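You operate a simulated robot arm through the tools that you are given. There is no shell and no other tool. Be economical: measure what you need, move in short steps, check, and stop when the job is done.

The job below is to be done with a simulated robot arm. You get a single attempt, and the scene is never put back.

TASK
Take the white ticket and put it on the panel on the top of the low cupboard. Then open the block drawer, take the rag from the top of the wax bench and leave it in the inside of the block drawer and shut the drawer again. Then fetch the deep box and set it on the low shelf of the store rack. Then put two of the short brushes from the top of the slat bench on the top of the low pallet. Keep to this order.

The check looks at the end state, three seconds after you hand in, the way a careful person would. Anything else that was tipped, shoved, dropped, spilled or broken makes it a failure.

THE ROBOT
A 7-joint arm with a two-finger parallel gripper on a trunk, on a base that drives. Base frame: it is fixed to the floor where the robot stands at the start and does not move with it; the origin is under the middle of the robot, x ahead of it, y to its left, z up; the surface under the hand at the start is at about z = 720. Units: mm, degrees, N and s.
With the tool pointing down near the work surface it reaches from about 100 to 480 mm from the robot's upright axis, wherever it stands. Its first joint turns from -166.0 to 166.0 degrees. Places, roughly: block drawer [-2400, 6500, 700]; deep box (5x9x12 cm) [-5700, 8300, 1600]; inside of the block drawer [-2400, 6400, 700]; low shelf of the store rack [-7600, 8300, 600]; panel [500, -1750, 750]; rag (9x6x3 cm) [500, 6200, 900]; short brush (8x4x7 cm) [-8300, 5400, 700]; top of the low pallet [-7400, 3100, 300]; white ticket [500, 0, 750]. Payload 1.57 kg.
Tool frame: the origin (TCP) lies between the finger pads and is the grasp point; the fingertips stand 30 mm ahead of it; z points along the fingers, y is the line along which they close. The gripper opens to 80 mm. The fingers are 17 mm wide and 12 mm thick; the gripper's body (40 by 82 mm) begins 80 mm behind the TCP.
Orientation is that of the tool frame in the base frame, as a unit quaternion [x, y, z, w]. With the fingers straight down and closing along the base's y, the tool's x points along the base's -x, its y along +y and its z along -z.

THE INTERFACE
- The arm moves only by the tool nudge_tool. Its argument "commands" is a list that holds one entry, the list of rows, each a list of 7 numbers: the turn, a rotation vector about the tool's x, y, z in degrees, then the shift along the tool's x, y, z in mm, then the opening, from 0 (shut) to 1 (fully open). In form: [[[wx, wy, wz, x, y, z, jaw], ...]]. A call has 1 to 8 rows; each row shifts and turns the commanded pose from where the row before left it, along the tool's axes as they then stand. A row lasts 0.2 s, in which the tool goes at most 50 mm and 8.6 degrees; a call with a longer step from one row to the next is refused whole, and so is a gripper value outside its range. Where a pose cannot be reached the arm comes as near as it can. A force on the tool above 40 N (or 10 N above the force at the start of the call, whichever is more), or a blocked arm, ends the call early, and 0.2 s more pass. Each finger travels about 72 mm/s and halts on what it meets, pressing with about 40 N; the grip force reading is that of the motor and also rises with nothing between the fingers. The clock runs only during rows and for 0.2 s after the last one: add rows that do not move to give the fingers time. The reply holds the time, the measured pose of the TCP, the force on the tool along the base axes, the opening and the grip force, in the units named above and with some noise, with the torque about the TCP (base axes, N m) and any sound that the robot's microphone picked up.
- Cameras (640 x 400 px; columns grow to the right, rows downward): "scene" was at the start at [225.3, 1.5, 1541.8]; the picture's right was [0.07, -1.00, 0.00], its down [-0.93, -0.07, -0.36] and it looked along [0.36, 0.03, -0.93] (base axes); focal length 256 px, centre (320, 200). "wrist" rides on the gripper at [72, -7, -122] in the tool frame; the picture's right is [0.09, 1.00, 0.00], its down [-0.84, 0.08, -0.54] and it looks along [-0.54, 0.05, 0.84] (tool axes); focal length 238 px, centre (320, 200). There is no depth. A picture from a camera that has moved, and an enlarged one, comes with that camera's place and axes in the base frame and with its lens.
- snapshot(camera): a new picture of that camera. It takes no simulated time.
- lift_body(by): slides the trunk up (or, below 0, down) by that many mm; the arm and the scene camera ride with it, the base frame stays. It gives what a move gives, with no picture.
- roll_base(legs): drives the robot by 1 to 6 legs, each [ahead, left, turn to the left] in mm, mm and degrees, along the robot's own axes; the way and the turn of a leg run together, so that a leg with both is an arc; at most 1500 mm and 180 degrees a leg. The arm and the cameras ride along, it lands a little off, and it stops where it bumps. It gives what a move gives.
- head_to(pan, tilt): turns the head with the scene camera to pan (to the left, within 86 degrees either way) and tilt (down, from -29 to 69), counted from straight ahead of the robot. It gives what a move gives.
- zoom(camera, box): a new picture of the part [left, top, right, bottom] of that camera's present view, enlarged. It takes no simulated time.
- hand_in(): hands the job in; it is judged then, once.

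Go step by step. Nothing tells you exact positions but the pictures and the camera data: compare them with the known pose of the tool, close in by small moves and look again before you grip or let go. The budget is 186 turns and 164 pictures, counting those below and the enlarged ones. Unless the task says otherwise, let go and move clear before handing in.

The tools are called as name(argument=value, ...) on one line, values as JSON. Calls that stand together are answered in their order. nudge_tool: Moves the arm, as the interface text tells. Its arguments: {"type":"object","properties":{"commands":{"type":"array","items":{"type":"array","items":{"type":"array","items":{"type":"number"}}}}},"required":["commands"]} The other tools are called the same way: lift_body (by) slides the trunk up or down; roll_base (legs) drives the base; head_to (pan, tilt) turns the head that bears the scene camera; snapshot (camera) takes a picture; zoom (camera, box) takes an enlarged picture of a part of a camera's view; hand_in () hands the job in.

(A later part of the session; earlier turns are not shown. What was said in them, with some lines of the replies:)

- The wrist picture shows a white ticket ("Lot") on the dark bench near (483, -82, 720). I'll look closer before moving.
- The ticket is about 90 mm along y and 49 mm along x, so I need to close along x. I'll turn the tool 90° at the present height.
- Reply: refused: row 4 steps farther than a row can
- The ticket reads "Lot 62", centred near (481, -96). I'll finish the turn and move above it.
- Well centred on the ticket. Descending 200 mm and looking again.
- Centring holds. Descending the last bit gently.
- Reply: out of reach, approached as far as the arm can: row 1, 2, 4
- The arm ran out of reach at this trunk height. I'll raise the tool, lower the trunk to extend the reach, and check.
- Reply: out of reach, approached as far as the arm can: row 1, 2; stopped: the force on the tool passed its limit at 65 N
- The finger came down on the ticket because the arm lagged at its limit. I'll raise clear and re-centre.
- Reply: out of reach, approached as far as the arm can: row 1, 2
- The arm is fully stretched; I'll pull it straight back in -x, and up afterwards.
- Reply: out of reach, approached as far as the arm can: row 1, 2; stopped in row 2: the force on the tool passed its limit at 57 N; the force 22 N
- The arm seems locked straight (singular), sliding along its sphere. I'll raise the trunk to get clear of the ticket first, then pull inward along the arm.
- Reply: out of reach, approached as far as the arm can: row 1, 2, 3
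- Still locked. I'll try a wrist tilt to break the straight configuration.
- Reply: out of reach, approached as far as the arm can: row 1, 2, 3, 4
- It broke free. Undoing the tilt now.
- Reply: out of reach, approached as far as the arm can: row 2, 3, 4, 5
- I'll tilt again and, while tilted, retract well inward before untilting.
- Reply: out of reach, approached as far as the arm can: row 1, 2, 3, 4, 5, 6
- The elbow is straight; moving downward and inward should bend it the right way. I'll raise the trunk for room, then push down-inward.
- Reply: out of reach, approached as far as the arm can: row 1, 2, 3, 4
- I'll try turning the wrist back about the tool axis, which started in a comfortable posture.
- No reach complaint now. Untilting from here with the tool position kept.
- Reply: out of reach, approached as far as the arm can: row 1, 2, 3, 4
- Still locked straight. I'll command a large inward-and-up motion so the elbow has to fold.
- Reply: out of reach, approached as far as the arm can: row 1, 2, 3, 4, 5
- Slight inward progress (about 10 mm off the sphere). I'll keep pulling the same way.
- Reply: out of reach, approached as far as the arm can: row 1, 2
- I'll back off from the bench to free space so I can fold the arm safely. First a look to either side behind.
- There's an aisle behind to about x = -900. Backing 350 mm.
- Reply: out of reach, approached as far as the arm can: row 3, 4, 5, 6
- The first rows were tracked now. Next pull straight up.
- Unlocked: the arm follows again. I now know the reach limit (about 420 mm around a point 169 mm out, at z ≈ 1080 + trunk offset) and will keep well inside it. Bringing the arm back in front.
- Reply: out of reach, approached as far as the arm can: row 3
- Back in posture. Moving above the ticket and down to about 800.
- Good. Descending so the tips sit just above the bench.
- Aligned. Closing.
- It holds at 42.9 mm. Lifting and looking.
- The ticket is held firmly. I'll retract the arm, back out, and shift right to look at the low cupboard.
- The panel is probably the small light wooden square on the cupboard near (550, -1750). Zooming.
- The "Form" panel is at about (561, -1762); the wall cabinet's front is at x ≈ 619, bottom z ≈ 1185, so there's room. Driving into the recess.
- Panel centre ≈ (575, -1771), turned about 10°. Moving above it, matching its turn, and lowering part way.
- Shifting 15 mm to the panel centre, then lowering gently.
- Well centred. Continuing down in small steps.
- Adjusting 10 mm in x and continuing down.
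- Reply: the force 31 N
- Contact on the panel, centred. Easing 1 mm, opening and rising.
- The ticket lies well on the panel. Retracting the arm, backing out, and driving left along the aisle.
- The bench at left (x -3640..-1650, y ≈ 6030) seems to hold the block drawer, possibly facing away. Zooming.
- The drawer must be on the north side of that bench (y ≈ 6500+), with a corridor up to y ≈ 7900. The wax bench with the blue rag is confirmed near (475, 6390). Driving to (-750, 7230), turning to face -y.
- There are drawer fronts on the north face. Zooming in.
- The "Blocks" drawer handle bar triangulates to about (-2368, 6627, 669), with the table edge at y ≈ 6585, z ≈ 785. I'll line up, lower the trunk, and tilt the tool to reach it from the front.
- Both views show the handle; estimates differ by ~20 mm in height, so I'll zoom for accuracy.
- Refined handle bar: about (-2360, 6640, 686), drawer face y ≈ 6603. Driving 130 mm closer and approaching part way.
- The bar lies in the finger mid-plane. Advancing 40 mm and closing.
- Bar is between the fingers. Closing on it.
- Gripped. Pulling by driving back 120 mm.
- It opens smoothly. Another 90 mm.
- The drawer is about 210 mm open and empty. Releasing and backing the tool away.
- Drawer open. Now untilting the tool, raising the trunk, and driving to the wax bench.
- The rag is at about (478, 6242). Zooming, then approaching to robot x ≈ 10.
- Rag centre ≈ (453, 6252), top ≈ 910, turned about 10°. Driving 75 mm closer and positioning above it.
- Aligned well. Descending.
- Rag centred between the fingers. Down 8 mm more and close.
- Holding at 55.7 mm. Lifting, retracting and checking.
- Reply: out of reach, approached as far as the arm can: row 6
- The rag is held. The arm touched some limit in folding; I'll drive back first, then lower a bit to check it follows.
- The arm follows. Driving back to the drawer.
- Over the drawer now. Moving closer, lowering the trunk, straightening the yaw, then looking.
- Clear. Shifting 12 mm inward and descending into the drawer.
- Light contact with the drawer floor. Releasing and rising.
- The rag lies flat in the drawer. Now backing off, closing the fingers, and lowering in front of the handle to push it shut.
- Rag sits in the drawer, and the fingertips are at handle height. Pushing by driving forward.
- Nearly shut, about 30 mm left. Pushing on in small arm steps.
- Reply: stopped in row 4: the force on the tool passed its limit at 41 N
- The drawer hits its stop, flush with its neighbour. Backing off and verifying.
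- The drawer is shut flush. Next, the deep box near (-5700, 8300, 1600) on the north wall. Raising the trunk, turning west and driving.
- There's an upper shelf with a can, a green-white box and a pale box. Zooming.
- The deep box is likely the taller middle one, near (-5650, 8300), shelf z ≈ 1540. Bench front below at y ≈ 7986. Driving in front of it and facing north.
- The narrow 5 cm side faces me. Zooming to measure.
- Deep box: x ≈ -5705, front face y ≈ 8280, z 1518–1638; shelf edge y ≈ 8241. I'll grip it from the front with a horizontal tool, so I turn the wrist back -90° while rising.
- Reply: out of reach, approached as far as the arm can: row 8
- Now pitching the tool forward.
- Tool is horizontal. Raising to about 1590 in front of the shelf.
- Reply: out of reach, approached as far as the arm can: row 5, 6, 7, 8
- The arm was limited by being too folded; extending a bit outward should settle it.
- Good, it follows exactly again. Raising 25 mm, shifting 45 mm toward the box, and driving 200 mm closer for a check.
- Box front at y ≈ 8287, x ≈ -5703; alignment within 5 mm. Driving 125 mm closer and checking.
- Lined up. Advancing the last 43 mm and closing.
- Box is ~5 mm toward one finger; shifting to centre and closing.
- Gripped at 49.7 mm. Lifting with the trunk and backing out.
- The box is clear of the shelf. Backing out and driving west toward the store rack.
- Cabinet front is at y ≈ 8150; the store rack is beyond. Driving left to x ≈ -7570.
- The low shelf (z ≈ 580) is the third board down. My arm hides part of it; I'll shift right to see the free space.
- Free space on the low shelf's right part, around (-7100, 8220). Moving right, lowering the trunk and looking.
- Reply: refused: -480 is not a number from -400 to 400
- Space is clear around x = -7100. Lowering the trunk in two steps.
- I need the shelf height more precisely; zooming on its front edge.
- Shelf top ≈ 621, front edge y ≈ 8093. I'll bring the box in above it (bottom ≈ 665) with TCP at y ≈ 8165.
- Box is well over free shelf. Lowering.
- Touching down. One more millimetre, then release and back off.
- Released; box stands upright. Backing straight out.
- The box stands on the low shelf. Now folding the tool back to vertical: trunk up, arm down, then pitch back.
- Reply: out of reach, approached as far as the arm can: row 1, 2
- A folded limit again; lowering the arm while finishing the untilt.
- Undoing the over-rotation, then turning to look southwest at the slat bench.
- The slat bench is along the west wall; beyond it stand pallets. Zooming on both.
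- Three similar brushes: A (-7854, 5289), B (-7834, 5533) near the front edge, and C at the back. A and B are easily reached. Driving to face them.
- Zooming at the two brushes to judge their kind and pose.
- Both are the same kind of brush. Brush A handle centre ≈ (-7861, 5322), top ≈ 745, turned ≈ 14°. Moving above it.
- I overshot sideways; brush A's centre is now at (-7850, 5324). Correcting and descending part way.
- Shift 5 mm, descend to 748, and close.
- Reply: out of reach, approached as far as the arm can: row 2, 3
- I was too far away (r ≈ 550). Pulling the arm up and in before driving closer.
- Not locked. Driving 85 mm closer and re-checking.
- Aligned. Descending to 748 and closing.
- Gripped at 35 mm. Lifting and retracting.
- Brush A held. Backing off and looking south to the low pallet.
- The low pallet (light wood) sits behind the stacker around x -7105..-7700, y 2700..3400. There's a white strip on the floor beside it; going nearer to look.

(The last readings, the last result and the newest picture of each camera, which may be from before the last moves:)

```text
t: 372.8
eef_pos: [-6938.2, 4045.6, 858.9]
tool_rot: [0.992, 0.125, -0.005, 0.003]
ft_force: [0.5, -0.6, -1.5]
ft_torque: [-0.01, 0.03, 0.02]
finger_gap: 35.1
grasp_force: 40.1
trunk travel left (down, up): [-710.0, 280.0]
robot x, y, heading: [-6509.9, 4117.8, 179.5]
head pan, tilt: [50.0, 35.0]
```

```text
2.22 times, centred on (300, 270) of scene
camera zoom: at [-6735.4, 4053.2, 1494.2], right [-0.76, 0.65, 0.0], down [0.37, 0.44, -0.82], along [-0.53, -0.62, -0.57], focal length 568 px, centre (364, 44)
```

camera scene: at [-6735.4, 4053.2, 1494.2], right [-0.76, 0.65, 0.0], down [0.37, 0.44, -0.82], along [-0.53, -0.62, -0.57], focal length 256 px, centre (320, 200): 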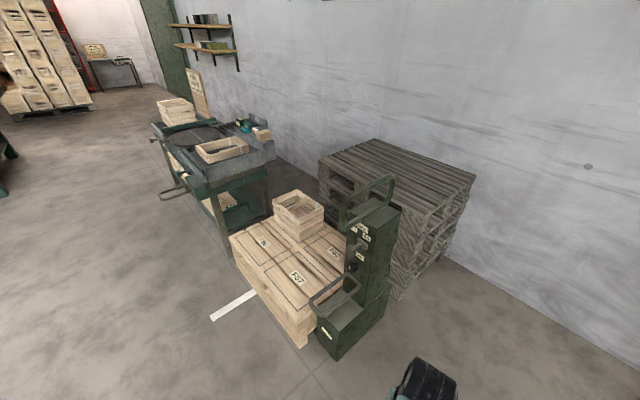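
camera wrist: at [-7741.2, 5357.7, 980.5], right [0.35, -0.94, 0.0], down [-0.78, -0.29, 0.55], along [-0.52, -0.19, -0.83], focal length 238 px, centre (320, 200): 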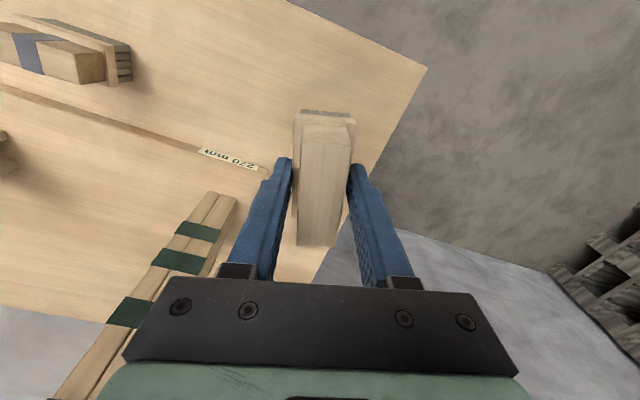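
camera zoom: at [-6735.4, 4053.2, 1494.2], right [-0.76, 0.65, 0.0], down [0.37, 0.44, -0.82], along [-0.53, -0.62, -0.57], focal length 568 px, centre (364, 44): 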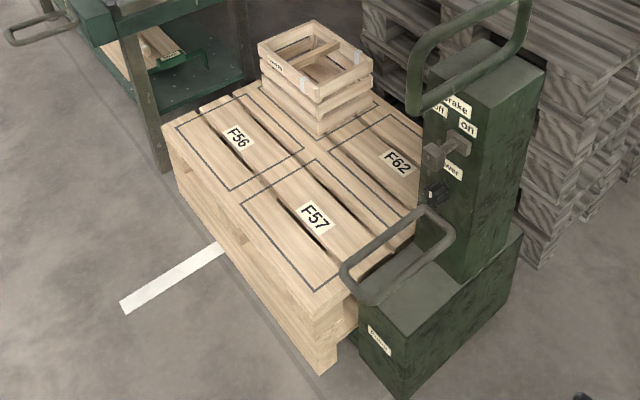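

The low pallet's top is at z ≈ 240, east edge x ≈ -7108, free zones toward the east side. The white strip is floor paint. I'll put brush A near (-7190, 3150).

roll_base(legs=[[0, 896, 0.6], [250, 0, 0]])

lift_body(by=-400)

head_to(pan=0, tilt=50)

snapshot(camera="scene")

snapshot(camera="wrist")

```text
t: 378.9
eef_pos: [-7199.2, 3148.8, 859.9]
tool_rot: [0.992, 0.127, -0.005, 0.002]
ft_force: [0.2, 0.0, -1.4]
ft_torque: [0.03, -0.02, -0.02]
finger_gap: 35.0
grasp_force: 39.8
trunk travel left (down, up): [-710.0, 280.0]
robot x, y, heading: [-6766.4, 3224.8, 179.5]
head pan, tilt: [50.0, 35.0]
```

```text
t: 382.8
eef_pos: [-7197.6, 3148.6, 460.3]
tool_rot: [0.992, 0.125, -0.005, 0.003]
ft_force: [-0.5, -0.6, -1.6]
ft_torque: [-0.01, 0.02, -0.04]
finger_gap: 35.2
grasp_force: 40.1
trunk travel left (down, up): [-310.0, 680.0]
robot x, y, heading: [-6764.9, 3224.6, 179.4]
head pan, tilt: [50.0, 35.0]
```

```text
t: 383.9
eef_pos: [-7198.7, 3147.8, 459.3]
tool_rot: [0.992, 0.127, -0.005, 0.002]
ft_force: [-0.5, 0.5, -1.5]
ft_torque: [-0.01, -0.03, -0.02]
finger_gap: 35.3
grasp_force: 39.9
trunk travel left (down, up): [-310.0, 680.0]
robot x, y, heading: [-6770.0, 3226.1, 179.5]
head pan, tilt: [0.0, 50.0]
```

```text
42 pictures are left
camera scene: at [-7015.8, 3223.0, 1072.5], right [0.01, 1.0, 0.0], down [0.77, -0.01, -0.64], along [-0.64, 0.01, -0.77], focal length 256 px, centre (320, 200)
```

scene: 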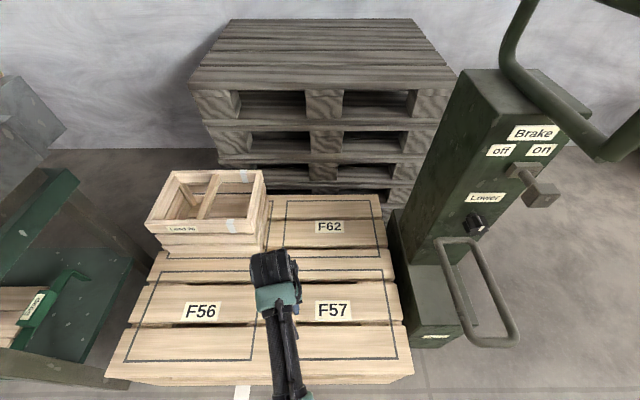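

```text
41 pictures are left
camera wrist: at [-7127.9, 3172.3, 580.5], right [0.34, -0.94, 0.0], down [-0.79, -0.28, 0.55], along [-0.52, -0.19, -0.83], focal length 238 px, centre (320, 200)
```

wrist: 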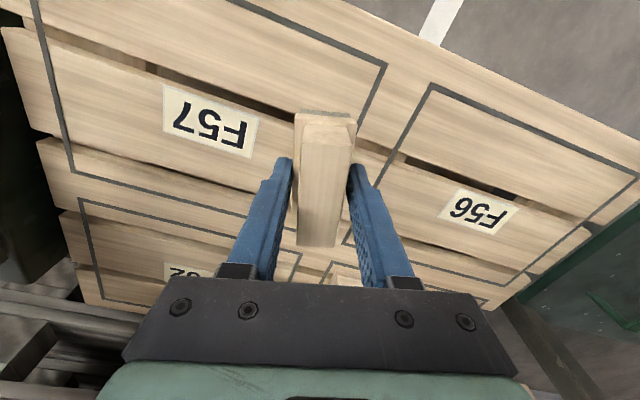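

Pallet top is more like z ≈ 325–340; brush bottom is ≈ 386. Lowering gently.

nudge_tool(commands=[[[0, 0, 0, 0, 0, 25, 0.1], [0, 0, 0, 0, 0, 10, 0.1], [0, 0, 0, 0, 0, 0, 0.1]]])

snapshot(camera="wrist")

```text
t: 384.8
eef_pos: [-7199.0, 3148.8, 425.4]
tool_rot: [0.992, 0.126, -0.004, 0.002]
ft_force: [1.0, 0.3, -1.4]
ft_torque: [0.0, -0.01, -0.03]
finger_gap: 35.1
grasp_force: 39.6
trunk travel left (down, up): [-310.0, 680.0]
robot x, y, heading: [-6769.7, 3224.7, 179.7]
head pan, tilt: [0.0, 50.0]
```

```text
40 pictures are left
camera wrist: at [-7128.0, 3172.8, 545.0], right [0.34, -0.94, 0.0], down [-0.79, -0.28, 0.55], along [-0.52, -0.19, -0.83], focal length 238 px, centre (320, 200)
```

wrist: 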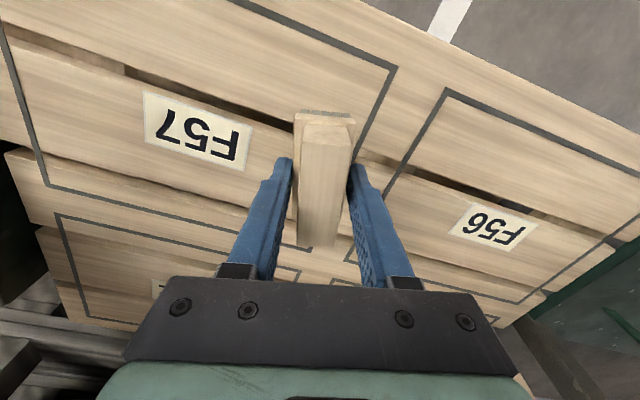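

nudge_tool(commands=[[[0, 0, 0, 0, 0, 6, 0.1], [0, 0, 0, 0, 0, 4, 0.1], [0, 0, 0, 0, 0, 4, 0.1], [0, 0, 0, 0, 0, 0, 0.1]]])

nudge_tool(commands=[[[0, 0, 0, 0, 0, 3, 0.1], [0, 0, 0, 0, 0, 3, 0.1], [0, 0, 0, 0, 0, 0, 0.1]]])

nudge_tool(commands=[[[0, 0, 0, 0, 0, 3, 0.1], [0, 0, 0, 0, 0, 3, 0.1], [0, 0, 0, 0, 0, 0, 0.1]]])

```text
t: 385.8
eef_pos: [-7200.0, 3147.7, 409.8]
tool_rot: [0.992, 0.127, -0.005, 0.003]
ft_force: [-0.4, 0.3, -1.2]
ft_torque: [-0.02, -0.02, 0.01]
finger_gap: 35.1
grasp_force: 39.9
trunk travel left (down, up): [-310.0, 680.0]
robot x, y, heading: [-6768.9, 3221.7, 179.4]
head pan, tilt: [0.0, 50.0]
```

```text
t: 386.6
eef_pos: [-7198.1, 3147.9, 404.4]
tool_rot: [0.992, 0.126, -0.005, 0.003]
ft_force: [-0.1, 0.3, -0.7]
ft_torque: [0.02, 0.0, -0.03]
finger_gap: 35.4
grasp_force: 40.1
trunk travel left (down, up): [-310.0, 680.0]
robot x, y, heading: [-6771.8, 3226.2, 179.5]
head pan, tilt: [0.0, 50.0]
```

```text
t: 387.4
eef_pos: [-7197.8, 3147.0, 397.8]
tool_rot: [0.992, 0.126, -0.005, 0.002]
ft_force: [-0.1, 0.7, -0.5]
ft_torque: [0.01, 0.02, 0.02]
finger_gap: 35.1
grasp_force: 39.7
trunk travel left (down, up): [-310.0, 680.0]
robot x, y, heading: [-6769.4, 3220.4, 179.5]
head pan, tilt: [0.0, 50.0]
```

nudge_tool(commands=[[[0, 0, 0, 0, 0, 3, 0.1], [0, 0, 0, 0, 0, 3, 0.1], [0, 0, 0, 0, 0, 0, 0.1]]])

nudge_tool(commands=[[[0, 0, 0, 0, 0, 3, 0.1], [0, 0, 0, 0, 0, 0, 0.1]]])

zoom(camera="scene", box=[220, 240, 360, 380])

```text
t: 388.1
eef_pos: [-7199.9, 3147.7, 392.8]
tool_rot: [0.992, 0.126, -0.005, 0.002]
ft_force: [0.3, -0.5, -1.5]
ft_torque: [0.01, 0.03, -0.02]
finger_gap: 35.3
grasp_force: 40.4
trunk travel left (down, up): [-310.0, 680.0]
robot x, y, heading: [-6766.9, 3226.8, 179.4]
head pan, tilt: [0.0, 50.0]
```

```text
t: 388.8
eef_pos: [-7198.9, 3147.0, 389.4]
tool_rot: [0.992, 0.126, -0.005, 0.003]
ft_force: [-0.4, 0.2, -1.3]
ft_torque: [0.03, 0.01, -0.04]
finger_gap: 35.3
grasp_force: 40.1
trunk travel left (down, up): [-310.0, 680.0]
robot x, y, heading: [-6768.1, 3221.6, 179.7]
head pan, tilt: [0.0, 50.0]
```

```text
2.86 times, centred on (290, 310) of scene
camera zoom: at [-7015.8, 3223.1, 1072.4], right [0.01, 1.0, 0.0], down [0.77, -0.01, -0.64], along [-0.64, 0.01, -0.77], focal length 730 px, centre (406, -114)
```

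zoom: 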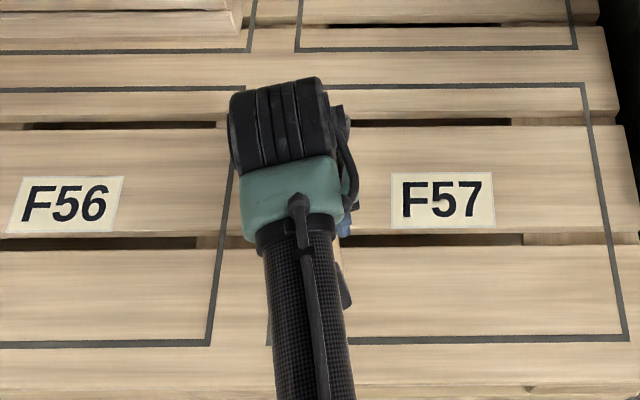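

nudge_tool(commands=[[[0, 0, 0, 0, 0, 3, 0.1], [0, 0, 0, 0, 0, 3, 0.1], [0, 0, 0, 0, 0, 3, 0.1], [0, 0, 0, 0, 0, 0, 0.1]]])

nudge_tool(commands=[[[0, 0, 0, 0, 0, 3, 0.1], [0, 0, 0, 0, 0, 0, 0.1]]])

snapshot(camera="wrist")

```text
t: 389.8
eef_pos: [-7199.4, 3146.5, 379.6]
tool_rot: [0.992, 0.127, -0.005, 0.003]
ft_force: [1.0, -0.2, -0.3]
ft_torque: [-0.04, -0.02, 0.01]
finger_gap: 35.1
grasp_force: 40.3
trunk travel left (down, up): [-310.0, 680.0]
robot x, y, heading: [-6768.8, 3220.4, 179.4]
head pan, tilt: [0.0, 50.0]
```

```text
t: 390.4
eef_pos: [-7198.6, 3147.4, 377.6]
tool_rot: [0.992, 0.125, -0.006, 0.003]
ft_force: [0.3, -0.8, -0.4]
ft_torque: [0.0, 0.0, 0.01]
finger_gap: 34.8
grasp_force: 40.1
trunk travel left (down, up): [-310.0, 680.0]
robot x, y, heading: [-6766.9, 3223.5, 179.2]
head pan, tilt: [0.0, 50.0]
```

```text
38 pictures are left
camera wrist: at [-7128.9, 3171.8, 498.7], right [0.34, -0.94, 0.0], down [-0.79, -0.28, 0.55], along [-0.52, -0.19, -0.83], focal length 238 px, centre (320, 200)
```

wrist: 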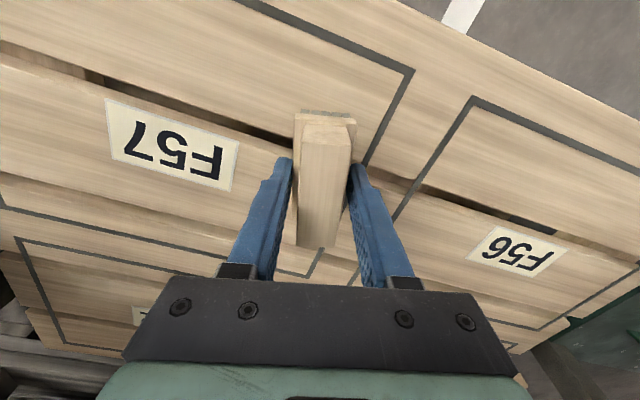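

Pallet top should be close. Continuing.

nudge_tool(commands=[[[0, 0, 0, 0, 0, 3, 0.1], [0, 0, 0, 0, 0, 2, 0.1], [0, 0, 0, 0, 0, 0, 0.1]]])

nudge_tool(commands=[[[0, 0, 0, 0, 0, 3, 0.1], [0, 0, 0, 0, 0, 2, 0.1], [0, 0, 0, 0, 0, 0, 0.1]]])

nudge_tool(commands=[[[0, 0, 0, 0, 0, 2, 0.1], [0, 0, 0, 0, 0, 2, 0.1], [0, 0, 0, 0, 0, 0, 0.1]]])

```text
t: 391.1
eef_pos: [-7198.5, 3147.3, 371.8]
tool_rot: [0.992, 0.127, -0.005, 0.003]
ft_force: [0.1, 0.4, -0.8]
ft_torque: [0.03, -0.01, 0.03]
finger_gap: 35.1
grasp_force: 39.8
trunk travel left (down, up): [-310.0, 680.0]
robot x, y, heading: [-6768.9, 3220.0, 179.2]
head pan, tilt: [0.0, 50.0]
```

```text
t: 391.9
eef_pos: [-7199.2, 3148.0, 367.8]
tool_rot: [0.992, 0.127, -0.005, 0.003]
ft_force: [-0.7, 0.2, -0.6]
ft_torque: [0.01, 0.03, 0.0]
finger_gap: 35.2
grasp_force: 40.2
trunk travel left (down, up): [-310.0, 680.0]
robot x, y, heading: [-6768.0, 3220.2, 179.3]
head pan, tilt: [0.0, 50.0]
```

```text
t: 392.8
eef_pos: [-7198.8, 3147.8, 363.1]
tool_rot: [0.992, 0.126, -0.005, 0.001]
ft_force: [-0.3, -0.2, -1.1]
ft_torque: [-0.01, 0.05, 0.02]
finger_gap: 35.1
grasp_force: 39.8
trunk travel left (down, up): [-310.0, 680.0]
robot x, y, heading: [-6768.4, 3225.2, 179.6]
head pan, tilt: [0.0, 50.0]
```

nudge_tool(commands=[[[0, 0, 0, 0, 0, 2, 0.1], [0, 0, 0, 0, 0, 2, 0.1], [0, 0, 0, 0, 0, 2, 0.1], [0, 0, 0, 0, 0, 0, 0.1]]])

snapshot(camera="wrist")

```text
t: 393.8
eef_pos: [-7197.4, 3146.3, 356.2]
tool_rot: [0.992, 0.126, -0.005, 0.002]
ft_force: [0.4, -0.4, -0.7]
ft_torque: [0.0, 0.04, 0.06]
finger_gap: 35.1
grasp_force: 40.2
trunk travel left (down, up): [-310.0, 680.0]
robot x, y, heading: [-6769.0, 3222.1, 179.5]
head pan, tilt: [0.0, 50.0]
```

```text
37 pictures are left
camera wrist: at [-7128.6, 3171.4, 478.3], right [0.34, -0.94, 0.0], down [-0.79, -0.28, 0.55], along [-0.52, -0.19, -0.83], focal length 238 px, centre (320, 200)
```

wrist: 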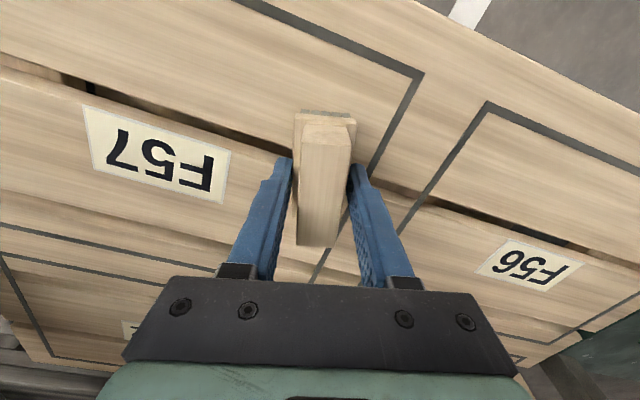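

Still no contact; continuing with guarded steps.

nudge_tool(commands=[[[0, 0, 0, 0, 0, 2, 0.1], [0, 0, 0, 0, 0, 2, 0.1], [0, 0, 0, 0, 0, 2, 0.1], [0, 0, 0, 0, 0, 2, 0.1], [0, 0, 0, 0, 0, 0, 0.1]]])

head_to(pan=15, tilt=60)

zoom(camera="scene", box=[240, 160, 440, 320])

```text
t: 394.9
eef_pos: [-7199.6, 3147.1, 349.6]
tool_rot: [0.992, 0.126, -0.006, 0.003]
ft_force: [1.5, 0.1, 2.3]
ft_torque: [0.05, -0.03, 0.01]
finger_gap: 35.3
grasp_force: 39.5
trunk travel left (down, up): [-310.0, 680.0]
robot x, y, heading: [-6767.4, 3224.0, 179.7]
head pan, tilt: [0.0, 50.0]
```

```text
t: 395.7
eef_pos: [-7198.9, 3146.7, 349.8]
tool_rot: [0.992, 0.127, -0.006, 0.002]
ft_force: [0.7, 0.9, 3.1]
ft_torque: [0.08, -0.04, -0.02]
finger_gap: 35.1
grasp_force: 40.0
trunk travel left (down, up): [-310.0, 680.0]
robot x, y, heading: [-6765.8, 3225.5, 179.6]
head pan, tilt: [15.0, 60.0]
```

```text
2.50 times, centred on (340, 240) of scene
camera zoom: at [-7003.2, 3205.8, 1060.0], right [-0.25, 0.97, 0.0], down [0.84, 0.22, -0.5], along [-0.48, -0.12, -0.87], focal length 639 px, centre (270, 100)
```

zoom: 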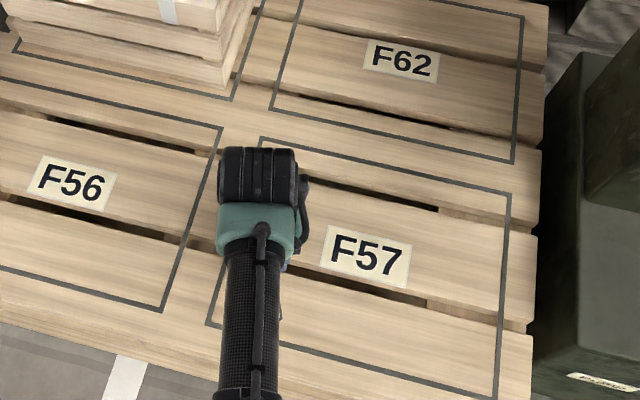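

Contact registered (force changed sign). Releasing and rising.

nudge_tool(commands=[[[0, 0, 0, 0, 0, 1, 0.1], [0, 0, 0, 0, 0, 0, 0.5], [0, 0, 0, 0, 0, 0, 0.8], [0, 0, 0, 0, 0, 0, 0.8], [0, 0, 0, 0, 0, -20, 0.8], [0, 0, 0, 0, 0, -40, 0.8], [0, 0, 0, 0, 0, -45, 0.8], [0, 0, 0, 0, 0, 0, 0.8]]])

snapshot(camera="wrist")

```text
t: 397.5
eef_pos: [-7198.3, 3148.1, 452.7]
tool_rot: [0.992, 0.126, -0.005, 0.001]
ft_force: [-0.1, -0.2, 0.6]
ft_torque: [0.0, 0.0, -0.03]
finger_gap: 63.9
grasp_force: 0.0
trunk travel left (down, up): [-310.0, 680.0]
robot x, y, heading: [-6767.9, 3223.0, 179.3]
head pan, tilt: [15.0, 60.0]
```

```text
35 pictures are left
camera wrist: at [-7127.4, 3172.4, 574.9], right [0.34, -0.94, 0.0], down [-0.79, -0.28, 0.55], along [-0.52, -0.19, -0.83], focal length 238 px, centre (320, 200)
```

wrist: 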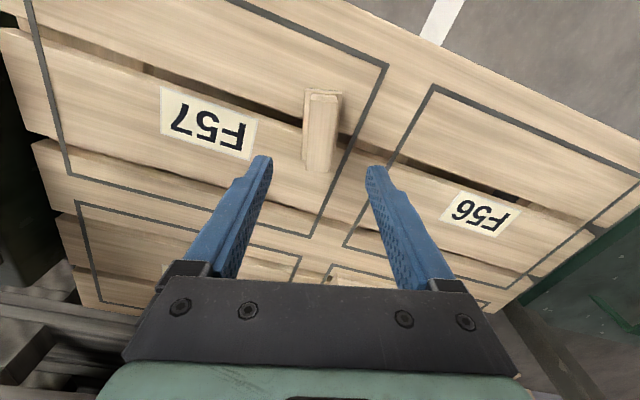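

Brush A stands upright on the pallet. Going back for brush B: trunk up, back off, drive north; turning the wrist on the way.

lift_body(by=400)

roll_base(legs=[[-265, 0, 0], [0, -1200, 0.5], [0, -1130, 0]])

nudge_tool(commands=[[[0, 0, 8.5, 0, 0, 0, 0.8], [0, 0, 8.5, 0, 0, 0, 0.8], [0, 0, 8.5, 0, 0, 0, 0.8], [0, 0, 8.5, 0, 0, 0, 0.8], [0, 0, 8.5, 0, 0, 0, 0.8], [0, 0, 8.5, 0, 0, 0, 0.8], [0, 0, 8.5, 0, 0, 0, 0.8], [0, 0, 8.5, 0, 0, 0, 0.8]]])

nudge_tool(commands=[[[0, 0, 8.5, 0, 0, 0, 0.8], [0, 0, 8.5, 0, 0, 0, 0.8], [0, 0, 8.5, 0, 0, 0, 0.8], [0, 0, 8.5, 0, 0, 0, 0.8], [0, 0, 2.4, 0, 0, 0, 0.8], [0, 0, 0, 0, 0, 0, 1]]])

```text
t: 401.4
eef_pos: [-7197.3, 3148.2, 852.7]
tool_rot: [0.992, 0.126, -0.005, 0.003]
ft_force: [-0.2, -0.2, -0.5]
ft_torque: [0.02, -0.02, -0.01]
finger_gap: 64.0
grasp_force: 0.1
trunk travel left (down, up): [-710.0, 280.0]
robot x, y, heading: [-6764.4, 3226.2, 179.4]
head pan, tilt: [15.0, 60.0]
```

```text
t: 414.3
eef_pos: [-6942.7, 5465.3, 852.5]
tool_rot: [0.991, 0.134, -0.005, 0.003]
ft_force: [0.3, -0.2, -0.3]
ft_torque: [0.01, 0.02, -0.02]
finger_gap: 63.9
grasp_force: 0.0
trunk travel left (down, up): [-710.0, 280.0]
robot x, y, heading: [-6517.7, 5548.0, -179.6]
head pan, tilt: [15.0, 60.0]
```

```text
t: 416.1
eef_pos: [-6941.2, 5465.4, 853.4]
tool_rot: [0.896, -0.444, -0.004, 0.003]
ft_force: [0.3, 0.0, 0.1]
ft_torque: [-0.01, -0.03, 0.02]
finger_gap: 63.8
grasp_force: 0.1
trunk travel left (down, up): [-710.0, 280.0]
robot x, y, heading: [-6515.7, 5549.3, -180.0]
head pan, tilt: [15.0, 60.0]
```

```text
t: 417.5
eef_pos: [-6942.6, 5466.4, 852.4]
tool_rot: [0.713, -0.701, -0.002, 0.005]
ft_force: [-0.1, 0.0, -0.1]
ft_torque: [-0.01, 0.03, 0.03]
finger_gap: 79.8
grasp_force: 0.1
trunk travel left (down, up): [-710.0, 280.0]
robot x, y, heading: [-6517.3, 5549.6, -179.3]
head pan, tilt: [15.0, 60.0]
```

Wrist set. Driving up to the bench and looking.

nudge_tool(commands=[[[0, 0, 0, -42, 0, 0, 1], [0, 0, 0, -42, 0, 0, 1], [0, 0, 0, 0, 0, 0, 1]]])

roll_base(legs=[[430, -12, -0.7], [430, -12, 0]])

snapshot(camera="wrist")

snapshot(camera="scene")

```text
t: 418.3
eef_pos: [-6945.3, 5549.9, 852.1]
tool_rot: [0.714, -0.7, -0.001, 0.006]
ft_force: [0.1, 0.2, 0.7]
ft_torque: [0.01, -0.01, 0.05]
finger_gap: 79.9
grasp_force: 0.0
trunk travel left (down, up): [-710.0, 280.0]
robot x, y, heading: [-6513.2, 5550.9, -179.6]
head pan, tilt: [15.0, 60.0]
```

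```text
t: 423.1
eef_pos: [-7792.9, 5574.4, 852.1]
tool_rot: [0.711, -0.703, -0.002, 0.006]
ft_force: [-0.3, -0.4, 0.3]
ft_torque: [-0.01, 0.0, -0.01]
finger_gap: 80.0
grasp_force: 0.0
trunk travel left (down, up): [-710.0, 280.0]
robot x, y, heading: [-7361.3, 5569.3, -179.8]
head pan, tilt: [15.0, 60.0]
```

```text
34 pictures are left
camera wrist: at [-7781.8, 5502.3, 975.2], right [-0.99, -0.1, 0.01], down [-0.08, 0.84, 0.54], along [-0.07, 0.53, -0.84], focal length 238 px, centre (320, 200)
```

wrist: 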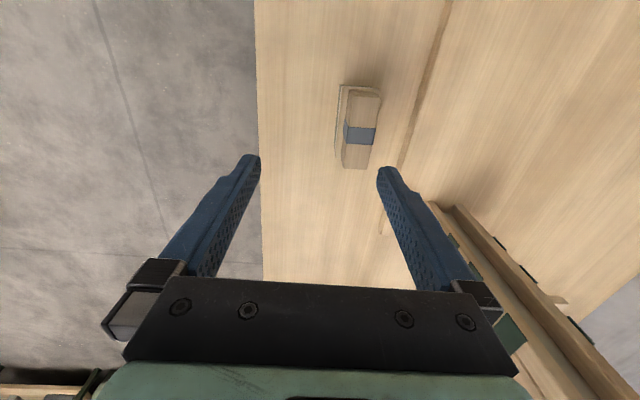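

```text
33 pictures are left
camera scene: at [-7596.0, 5550.2, 1459.8], right [-0.26, 0.97, 0.0], down [0.84, 0.23, -0.5], along [-0.48, -0.13, -0.87], focal length 256 px, centre (320, 200)
```

scene: 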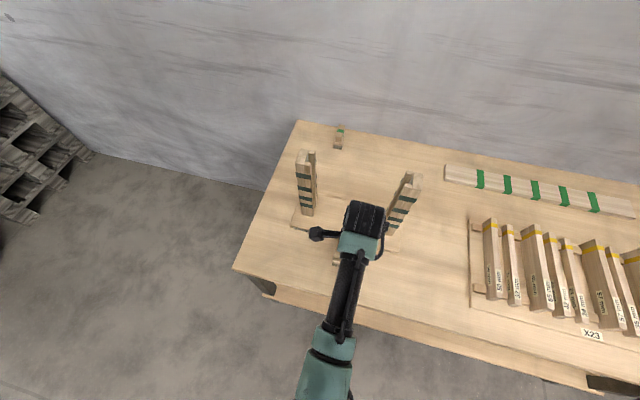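

Brush B handle centre ≈ (-7831, 5569), aligned with my tool. Moving over and down part way.

nudge_tool(commands=[[[0, 0, 0, 5, 38, 0, 0.9], [0, 0, 0, 0, 0, 40, 0.9], [0, 0, 0, 0, 0, 25, 0.9], [0, 0, 0, 0, 0, 0, 0.9]]])

snapshot(camera="wrist")

```text
t: 424.1
eef_pos: [-7831.4, 5568.0, 787.7]
tool_rot: [0.711, -0.703, -0.002, 0.005]
ft_force: [-0.6, -0.6, -0.8]
ft_torque: [-0.02, 0.03, 0.02]
finger_gap: 72.0
grasp_force: 0.1
trunk travel left (down, up): [-710.0, 280.0]
robot x, y, heading: [-7360.1, 5574.7, -179.8]
head pan, tilt: [15.0, 60.0]
```

```text
32 pictures are left
camera wrist: at [-7820.4, 5495.5, 910.7], right [-0.99, -0.1, 0.01], down [-0.08, 0.84, 0.54], along [-0.07, 0.53, -0.84], focal length 238 px, centre (320, 200)
```

wrist: 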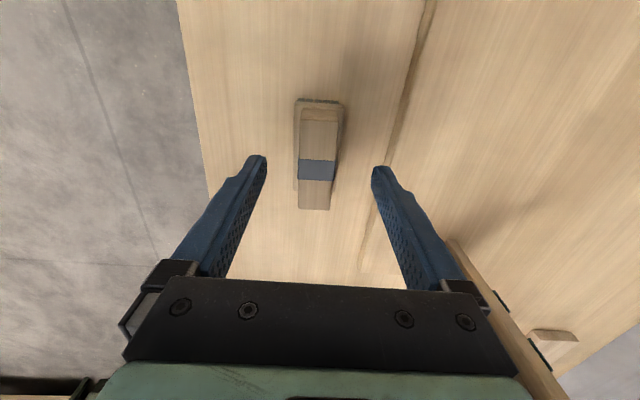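

Centred. Descending to 748 and closing.

nudge_tool(commands=[[[0, 0, 0, 0, -2, 20, 0.9], [0, 0, 0, 0, 0, 15, 0.9], [0, 0, 0, 0, 0, 5, 0.9], [0, 0, 0, 0, 0, 0, 0.5], [0, 0, 0, 0, 0, 0, 0.2], [0, 0, 0, 0, 0, 0, 0.1], [0, 0, 0, 0, 0, 0, 0.1]]])

nudge_tool(commands=[[[0, 0, 0, 0, 0, -10, 0.1], [0, 0, 0, 0, 0, -40, 0.1], [0, 0, 0, 0, 0, -40, 0.1], [0, 0, 0, 0, 0, -20, 0.1], [0, 0, 0, 0, -40, 0, 0.1], [0, 0, 0, 0, 0, 0, 0.1]]])

snapshot(camera="wrist")

```text
t: 425.7
eef_pos: [-7828.6, 5567.7, 749.3]
tool_rot: [0.711, -0.703, -0.001, 0.007]
ft_force: [0.4, -0.1, -0.7]
ft_torque: [0.0, 0.05, -0.02]
finger_gap: 35.0
grasp_force: 40.2
trunk travel left (down, up): [-710.0, 280.0]
robot x, y, heading: [-7360.1, 5570.8, -179.8]
head pan, tilt: [15.0, 60.0]
```

```text
t: 427.1
eef_pos: [-7787.9, 5569.2, 858.5]
tool_rot: [0.711, -0.703, -0.001, 0.006]
ft_force: [-0.6, 0.3, -1.5]
ft_torque: [0.01, -0.02, 0.0]
finger_gap: 35.1
grasp_force: 39.7
trunk travel left (down, up): [-710.0, 280.0]
robot x, y, heading: [-7364.2, 5565.2, -179.7]
head pan, tilt: [15.0, 60.0]
```

```text
31 pictures are left
camera wrist: at [-7778.4, 5497.4, 980.6], right [-0.99, -0.1, 0.01], down [-0.08, 0.84, 0.54], along [-0.06, 0.53, -0.84], focal length 238 px, centre (320, 200)
```

wrist: 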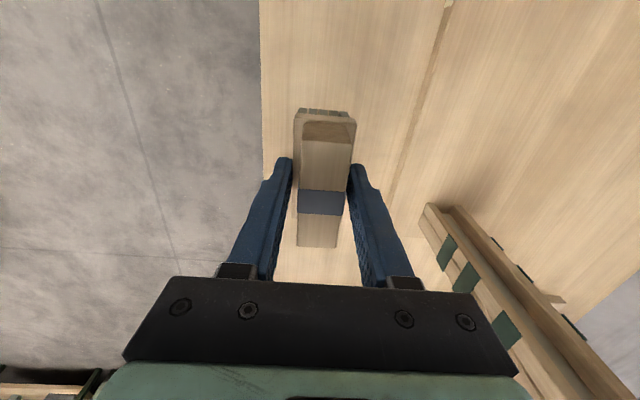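

Brush B held. Driving back to the pallet, to place it near (-7200, 2930).

roll_base(legs=[[-850, 0, 0], [0, 1300, 0], [0, 1337, 0]])

```text
t: 444.0
eef_pos: [-6915.1, 2932.6, 859.1]
tool_rot: [0.716, -0.698, -0.002, 0.006]
ft_force: [0.4, -1.1, 0.0]
ft_torque: [0.02, -0.04, 0.0]
finger_gap: 35.1
grasp_force: 39.8
trunk travel left (down, up): [-710.0, 280.0]
robot x, y, heading: [-6485.6, 2939.0, -179.1]
head pan, tilt: [15.0, 60.0]
```

roll_base(legs=[[285, 0, -0.8]])

lift_body(by=-400)

snapshot(camera="scene")

snapshot(camera="wrist")

```text
t: 446.0
eef_pos: [-7195.4, 2938.1, 858.4]
tool_rot: [0.711, -0.704, -0.003, 0.005]
ft_force: [-0.5, 0.2, -1.1]
ft_torque: [0.02, 0.01, -0.01]
finger_gap: 35.1
grasp_force: 39.7
trunk travel left (down, up): [-710.0, 280.0]
robot x, y, heading: [-6768.7, 2938.8, 179.9]
head pan, tilt: [15.0, 60.0]
```

```text
t: 449.8
eef_pos: [-7194.3, 2937.0, 458.0]
tool_rot: [0.711, -0.703, -0.001, 0.006]
ft_force: [0.1, 1.1, -0.8]
ft_torque: [-0.02, 0.02, -0.01]
finger_gap: 35.1
grasp_force: 40.1
trunk travel left (down, up): [-310.0, 680.0]
robot x, y, heading: [-6768.8, 2938.5, 180.2]
head pan, tilt: [15.0, 60.0]
```

```text
30 pictures are left
camera scene: at [-7002.8, 2918.1, 1059.9], right [-0.26, 0.97, 0.0], down [0.84, 0.22, -0.5], along [-0.48, -0.13, -0.87], focal length 256 px, centre (320, 200)
```

scene: 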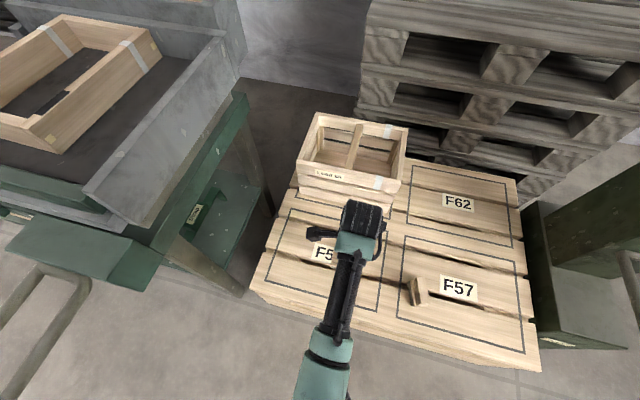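

```text
29 pictures are left
camera wrist: at [-7185.3, 2865.9, 580.7], right [-0.99, -0.1, 0.01], down [-0.08, 0.84, 0.54], along [-0.06, 0.53, -0.84], focal length 238 px, centre (320, 200)
```

wrist: 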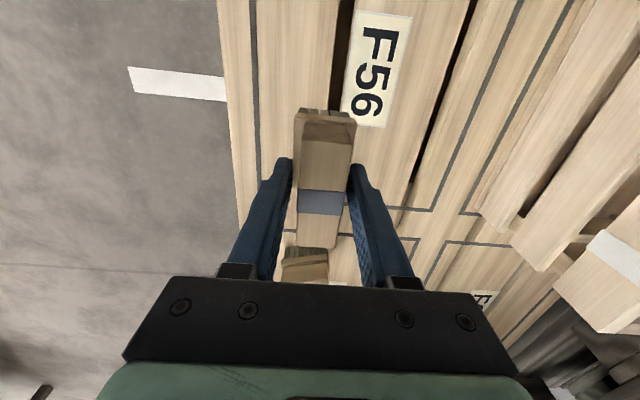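

I'll shift 48 mm inward so the brush stands on one board rather than along the gap, then lower.

nudge_tool(commands=[[[0, 0, 0, 0, 24, 0, 0.1], [0, 0, 0, 0, 24, 20, 0.1], [0, 0, 0, 0, 0, 30, 0.1], [0, 0, 0, 0, 0, 30, 0.1], [0, 0, 0, 0, 0, 10, 0.1], [0, 0, 0, 0, 0, 6, 0.1], [0, 0, 0, 0, 0, 0, 0.1]]])

snapshot(camera="wrist")

```text
t: 451.4
eef_pos: [-7244.5, 2935.8, 362.4]
tool_rot: [0.711, -0.704, -0.002, 0.006]
ft_force: [0.3, 0.2, -0.8]
ft_torque: [-0.01, 0.02, -0.04]
finger_gap: 35.0
grasp_force: 39.8
trunk travel left (down, up): [-310.0, 680.0]
robot x, y, heading: [-6771.4, 2937.1, 180.1]
head pan, tilt: [15.0, 60.0]
```

```text
28 pictures are left
camera wrist: at [-7234.5, 2864.4, 485.2], right [-0.99, -0.1, 0.01], down [-0.08, 0.84, 0.54], along [-0.06, 0.53, -0.84], focal length 238 px, centre (320, 200)
```

wrist: 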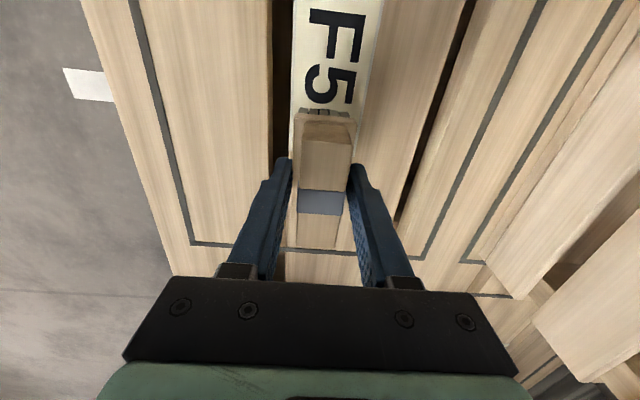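

Shifting 12 mm more onto the board and lowering to contact.

nudge_tool(commands=[[[0, 0, 0, 0, 12, 0, 0.1], [0, 0, 0, 0, 0, 6, 0.1], [0, 0, 0, 0, 0, 3, 0.1], [0, 0, 0, 0, 0, 2, 0.1], [0, 0, 0, 0, 0, 0, 0.1]]])

nudge_tool(commands=[[[0, 0, 0, 0, 0, 1.5, 0.1], [0, 0, 0, 0, 0, 0, 0.1]]])

```text
t: 452.6
eef_pos: [-7255.8, 2936.2, 351.3]
tool_rot: [0.711, -0.704, -0.002, 0.006]
ft_force: [0.0, 0.3, -0.9]
ft_torque: [-0.01, 0.02, -0.02]
finger_gap: 35.1
grasp_force: 39.8
trunk travel left (down, up): [-310.0, 680.0]
robot x, y, heading: [-6769.4, 2938.1, 179.8]
head pan, tilt: [15.0, 60.0]
```

```text
t: 453.2
eef_pos: [-7255.6, 2937.2, 350.1]
tool_rot: [0.711, -0.703, -0.002, 0.005]
ft_force: [0.8, 0.0, -0.3]
ft_torque: [0.02, 0.0, -0.02]
finger_gap: 35.1
grasp_force: 40.5
trunk travel left (down, up): [-310.0, 680.0]
robot x, y, heading: [-6770.1, 2940.2, 180.0]
head pan, tilt: [15.0, 60.0]
```

nudge_tool(commands=[[[0, 0, 0, 0, 0, 1.5, 0.1], [0, 0, 0, 0, 0, 1, 0.1], [0, 0, 0, 0, 0, 0, 0.1]]])

```text
t: 454.0
eef_pos: [-7256.5, 2936.5, 348.3]
tool_rot: [0.71, -0.704, -0.002, 0.006]
ft_force: [2.3, 1.2, 6.5]
ft_torque: [0.02, -0.22, 0.04]
finger_gap: 35.4
grasp_force: 40.1
trunk travel left (down, up): [-310.0, 680.0]
robot x, y, heading: [-6769.4, 2939.3, 180.1]
head pan, tilt: [15.0, 60.0]
```

Contact. Releasing and rising.

nudge_tool(commands=[[[0, 0, 0, 0, 0, 0, 0.5], [0, 0, 0, 0, 0, 0, 0.8], [0, 0, 0, 0, 0, 0, 0.8], [0, 0, 0, 0, 0, -20, 0.8], [0, 0, 0, 0, 0, -40, 0.8], [0, 0, 0, 0, 0, -45, 0.8], [0, 0, 0, 0, 0, 0, 0.8]]])

lift_body(by=300)

roll_base(legs=[[-270, 0, 0]])

snapshot(camera="scene")

zoom(camera="scene", box=[260, 60, 480, 240])

```text
t: 455.6
eef_pos: [-7255.5, 2937.5, 452.5]
tool_rot: [0.711, -0.703, -0.002, 0.006]
ft_force: [-0.1, 0.3, 0.1]
ft_torque: [-0.01, 0.0, 0.01]
finger_gap: 63.9
grasp_force: 0.0
trunk travel left (down, up): [-310.0, 680.0]
robot x, y, heading: [-6769.4, 2937.6, 179.8]
head pan, tilt: [15.0, 60.0]
```

```text
t: 458.6
eef_pos: [-7255.6, 2936.6, 753.1]
tool_rot: [0.711, -0.703, -0.002, 0.006]
ft_force: [-0.3, 0.1, -0.5]
ft_torque: [-0.01, 0.01, -0.02]
finger_gap: 63.7
grasp_force: 0.0
trunk travel left (down, up): [-610.0, 380.0]
robot x, y, heading: [-6767.1, 2943.0, 180.1]
head pan, tilt: [15.0, 60.0]
```

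```text
t: 460.5
eef_pos: [-6985.5, 2937.3, 752.6]
tool_rot: [0.71, -0.704, -0.002, 0.005]
ft_force: [0.4, 0.4, -0.3]
ft_torque: [0.01, 0.03, -0.02]
finger_gap: 64.1
grasp_force: 0.0
trunk travel left (down, up): [-610.0, 380.0]
robot x, y, heading: [-6499.0, 2936.6, 179.9]
head pan, tilt: [15.0, 60.0]
```

```text
27 pictures are left
camera scene: at [-6732.2, 2918.0, 1360.0], right [-0.26, 0.97, 0.0], down [0.84, 0.22, -0.5], along [-0.48, -0.13, -0.87], focal length 256 px, centre (320, 200)
```

scene: 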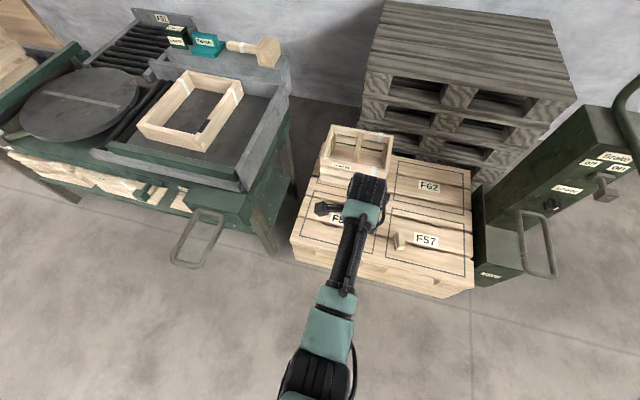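

```text
2.22 times, centred on (370, 150) of scene
camera zoom: at [-6732.2, 2918.0, 1360.0], right [-0.26, 0.97, 0.0], down [0.84, 0.22, -0.5], along [-0.48, -0.13, -0.87], focal length 568 px, centre (209, 311)
```

zoom: 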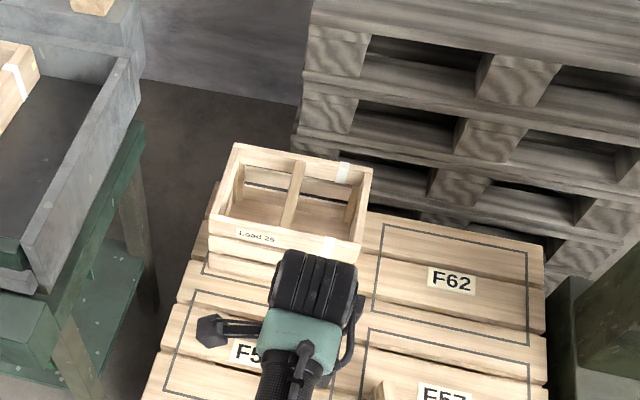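

The arm hides brush B; sidestepping north for a clear view.

roll_base(legs=[[0, -400, 0]])

head_to(pan=30, tilt=45)

snapshot(camera="scene")

```text
t: 463.0
eef_pos: [-6985.0, 3336.4, 752.3]
tool_rot: [0.709, -0.705, -0.001, 0.006]
ft_force: [-0.6, -0.3, -0.7]
ft_torque: [0.0, -0.02, 0.02]
finger_gap: 64.1
grasp_force: 0.1
trunk travel left (down, up): [-610.0, 380.0]
robot x, y, heading: [-6497.0, 3336.1, 179.7]
head pan, tilt: [15.0, 60.0]
```

```text
t: 463.8
eef_pos: [-6984.4, 3335.5, 751.4]
tool_rot: [0.709, -0.705, -0.002, 0.006]
ft_force: [-0.2, -0.9, -0.7]
ft_torque: [0.02, 0.02, -0.02]
finger_gap: 63.9
grasp_force: 0.0
trunk travel left (down, up): [-610.0, 380.0]
robot x, y, heading: [-6495.5, 3332.6, 180.1]
head pan, tilt: [30.0, 45.0]
```

```text
25 pictures are left
camera scene: at [-6737.7, 3292.3, 1379.3], right [-0.5, 0.87, 0.0], down [0.61, 0.35, -0.71], along [-0.61, -0.35, -0.71], focal length 256 px, centre (320, 200)
```

scene: 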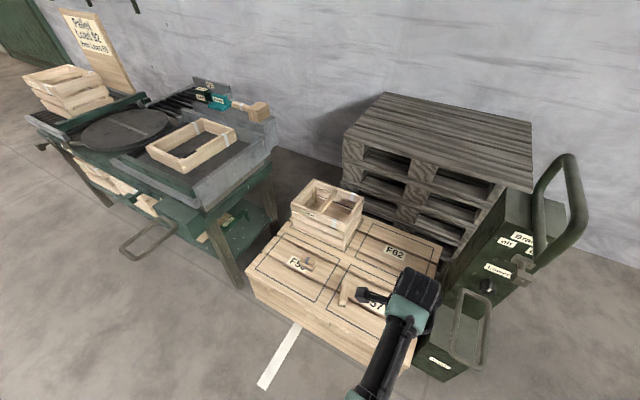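

zoom(camera="scene", box=[240, 210, 400, 330])

```text
3.33 times, centred on (320, 270) of scene
camera zoom: at [-6737.7, 3292.3, 1379.3], right [-0.5, 0.87, 0.0], down [0.61, 0.35, -0.71], along [-0.61, -0.35, -0.71], focal length 852 px, centre (320, -33)
```

zoom: 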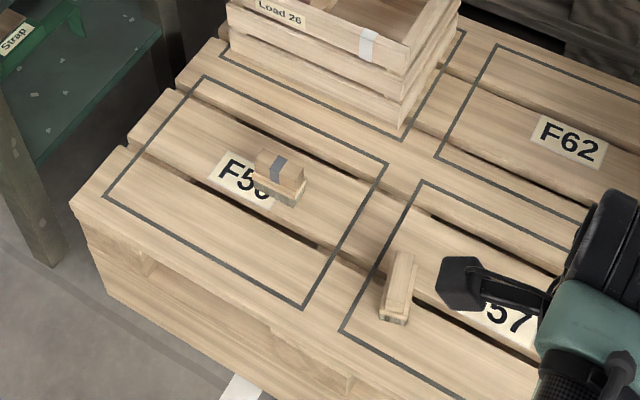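

Both brushes stand upright on the pallet top. The ticket, rag and drawer, and deep box were each checked when placed, and the gripper is empty and clear, so I'm handing in.

hand_in()

```text
The job is handed in.
```

I did all four parts in the order given and handed the job in; the handover didn't return a verdict.

- **White ticket:** it lies on the panel ("Form 26") on the low cupboard. Early on, one finger pressed the ticket against the bench at up to about 65 N when the arm ran out of reach. I saw no damage when I placed it.
- **Rag:** it is inside the block drawer, and the drawer is pushed shut to its stop.
- **Deep box:** it stands upright on the low shelf of the store rack. I took the low shelf to be the second board from the bottom, since its height of about 620 mm fits the given 600.
- **Brushes:** the plain one and the grey-striped one from the slat bench stand upright on the low pallet. The plain one straddles a gap between two boards.

I saw nothing else tipped, shoved or dropped, but I didn't go back to look at the earlier spots before handing in.
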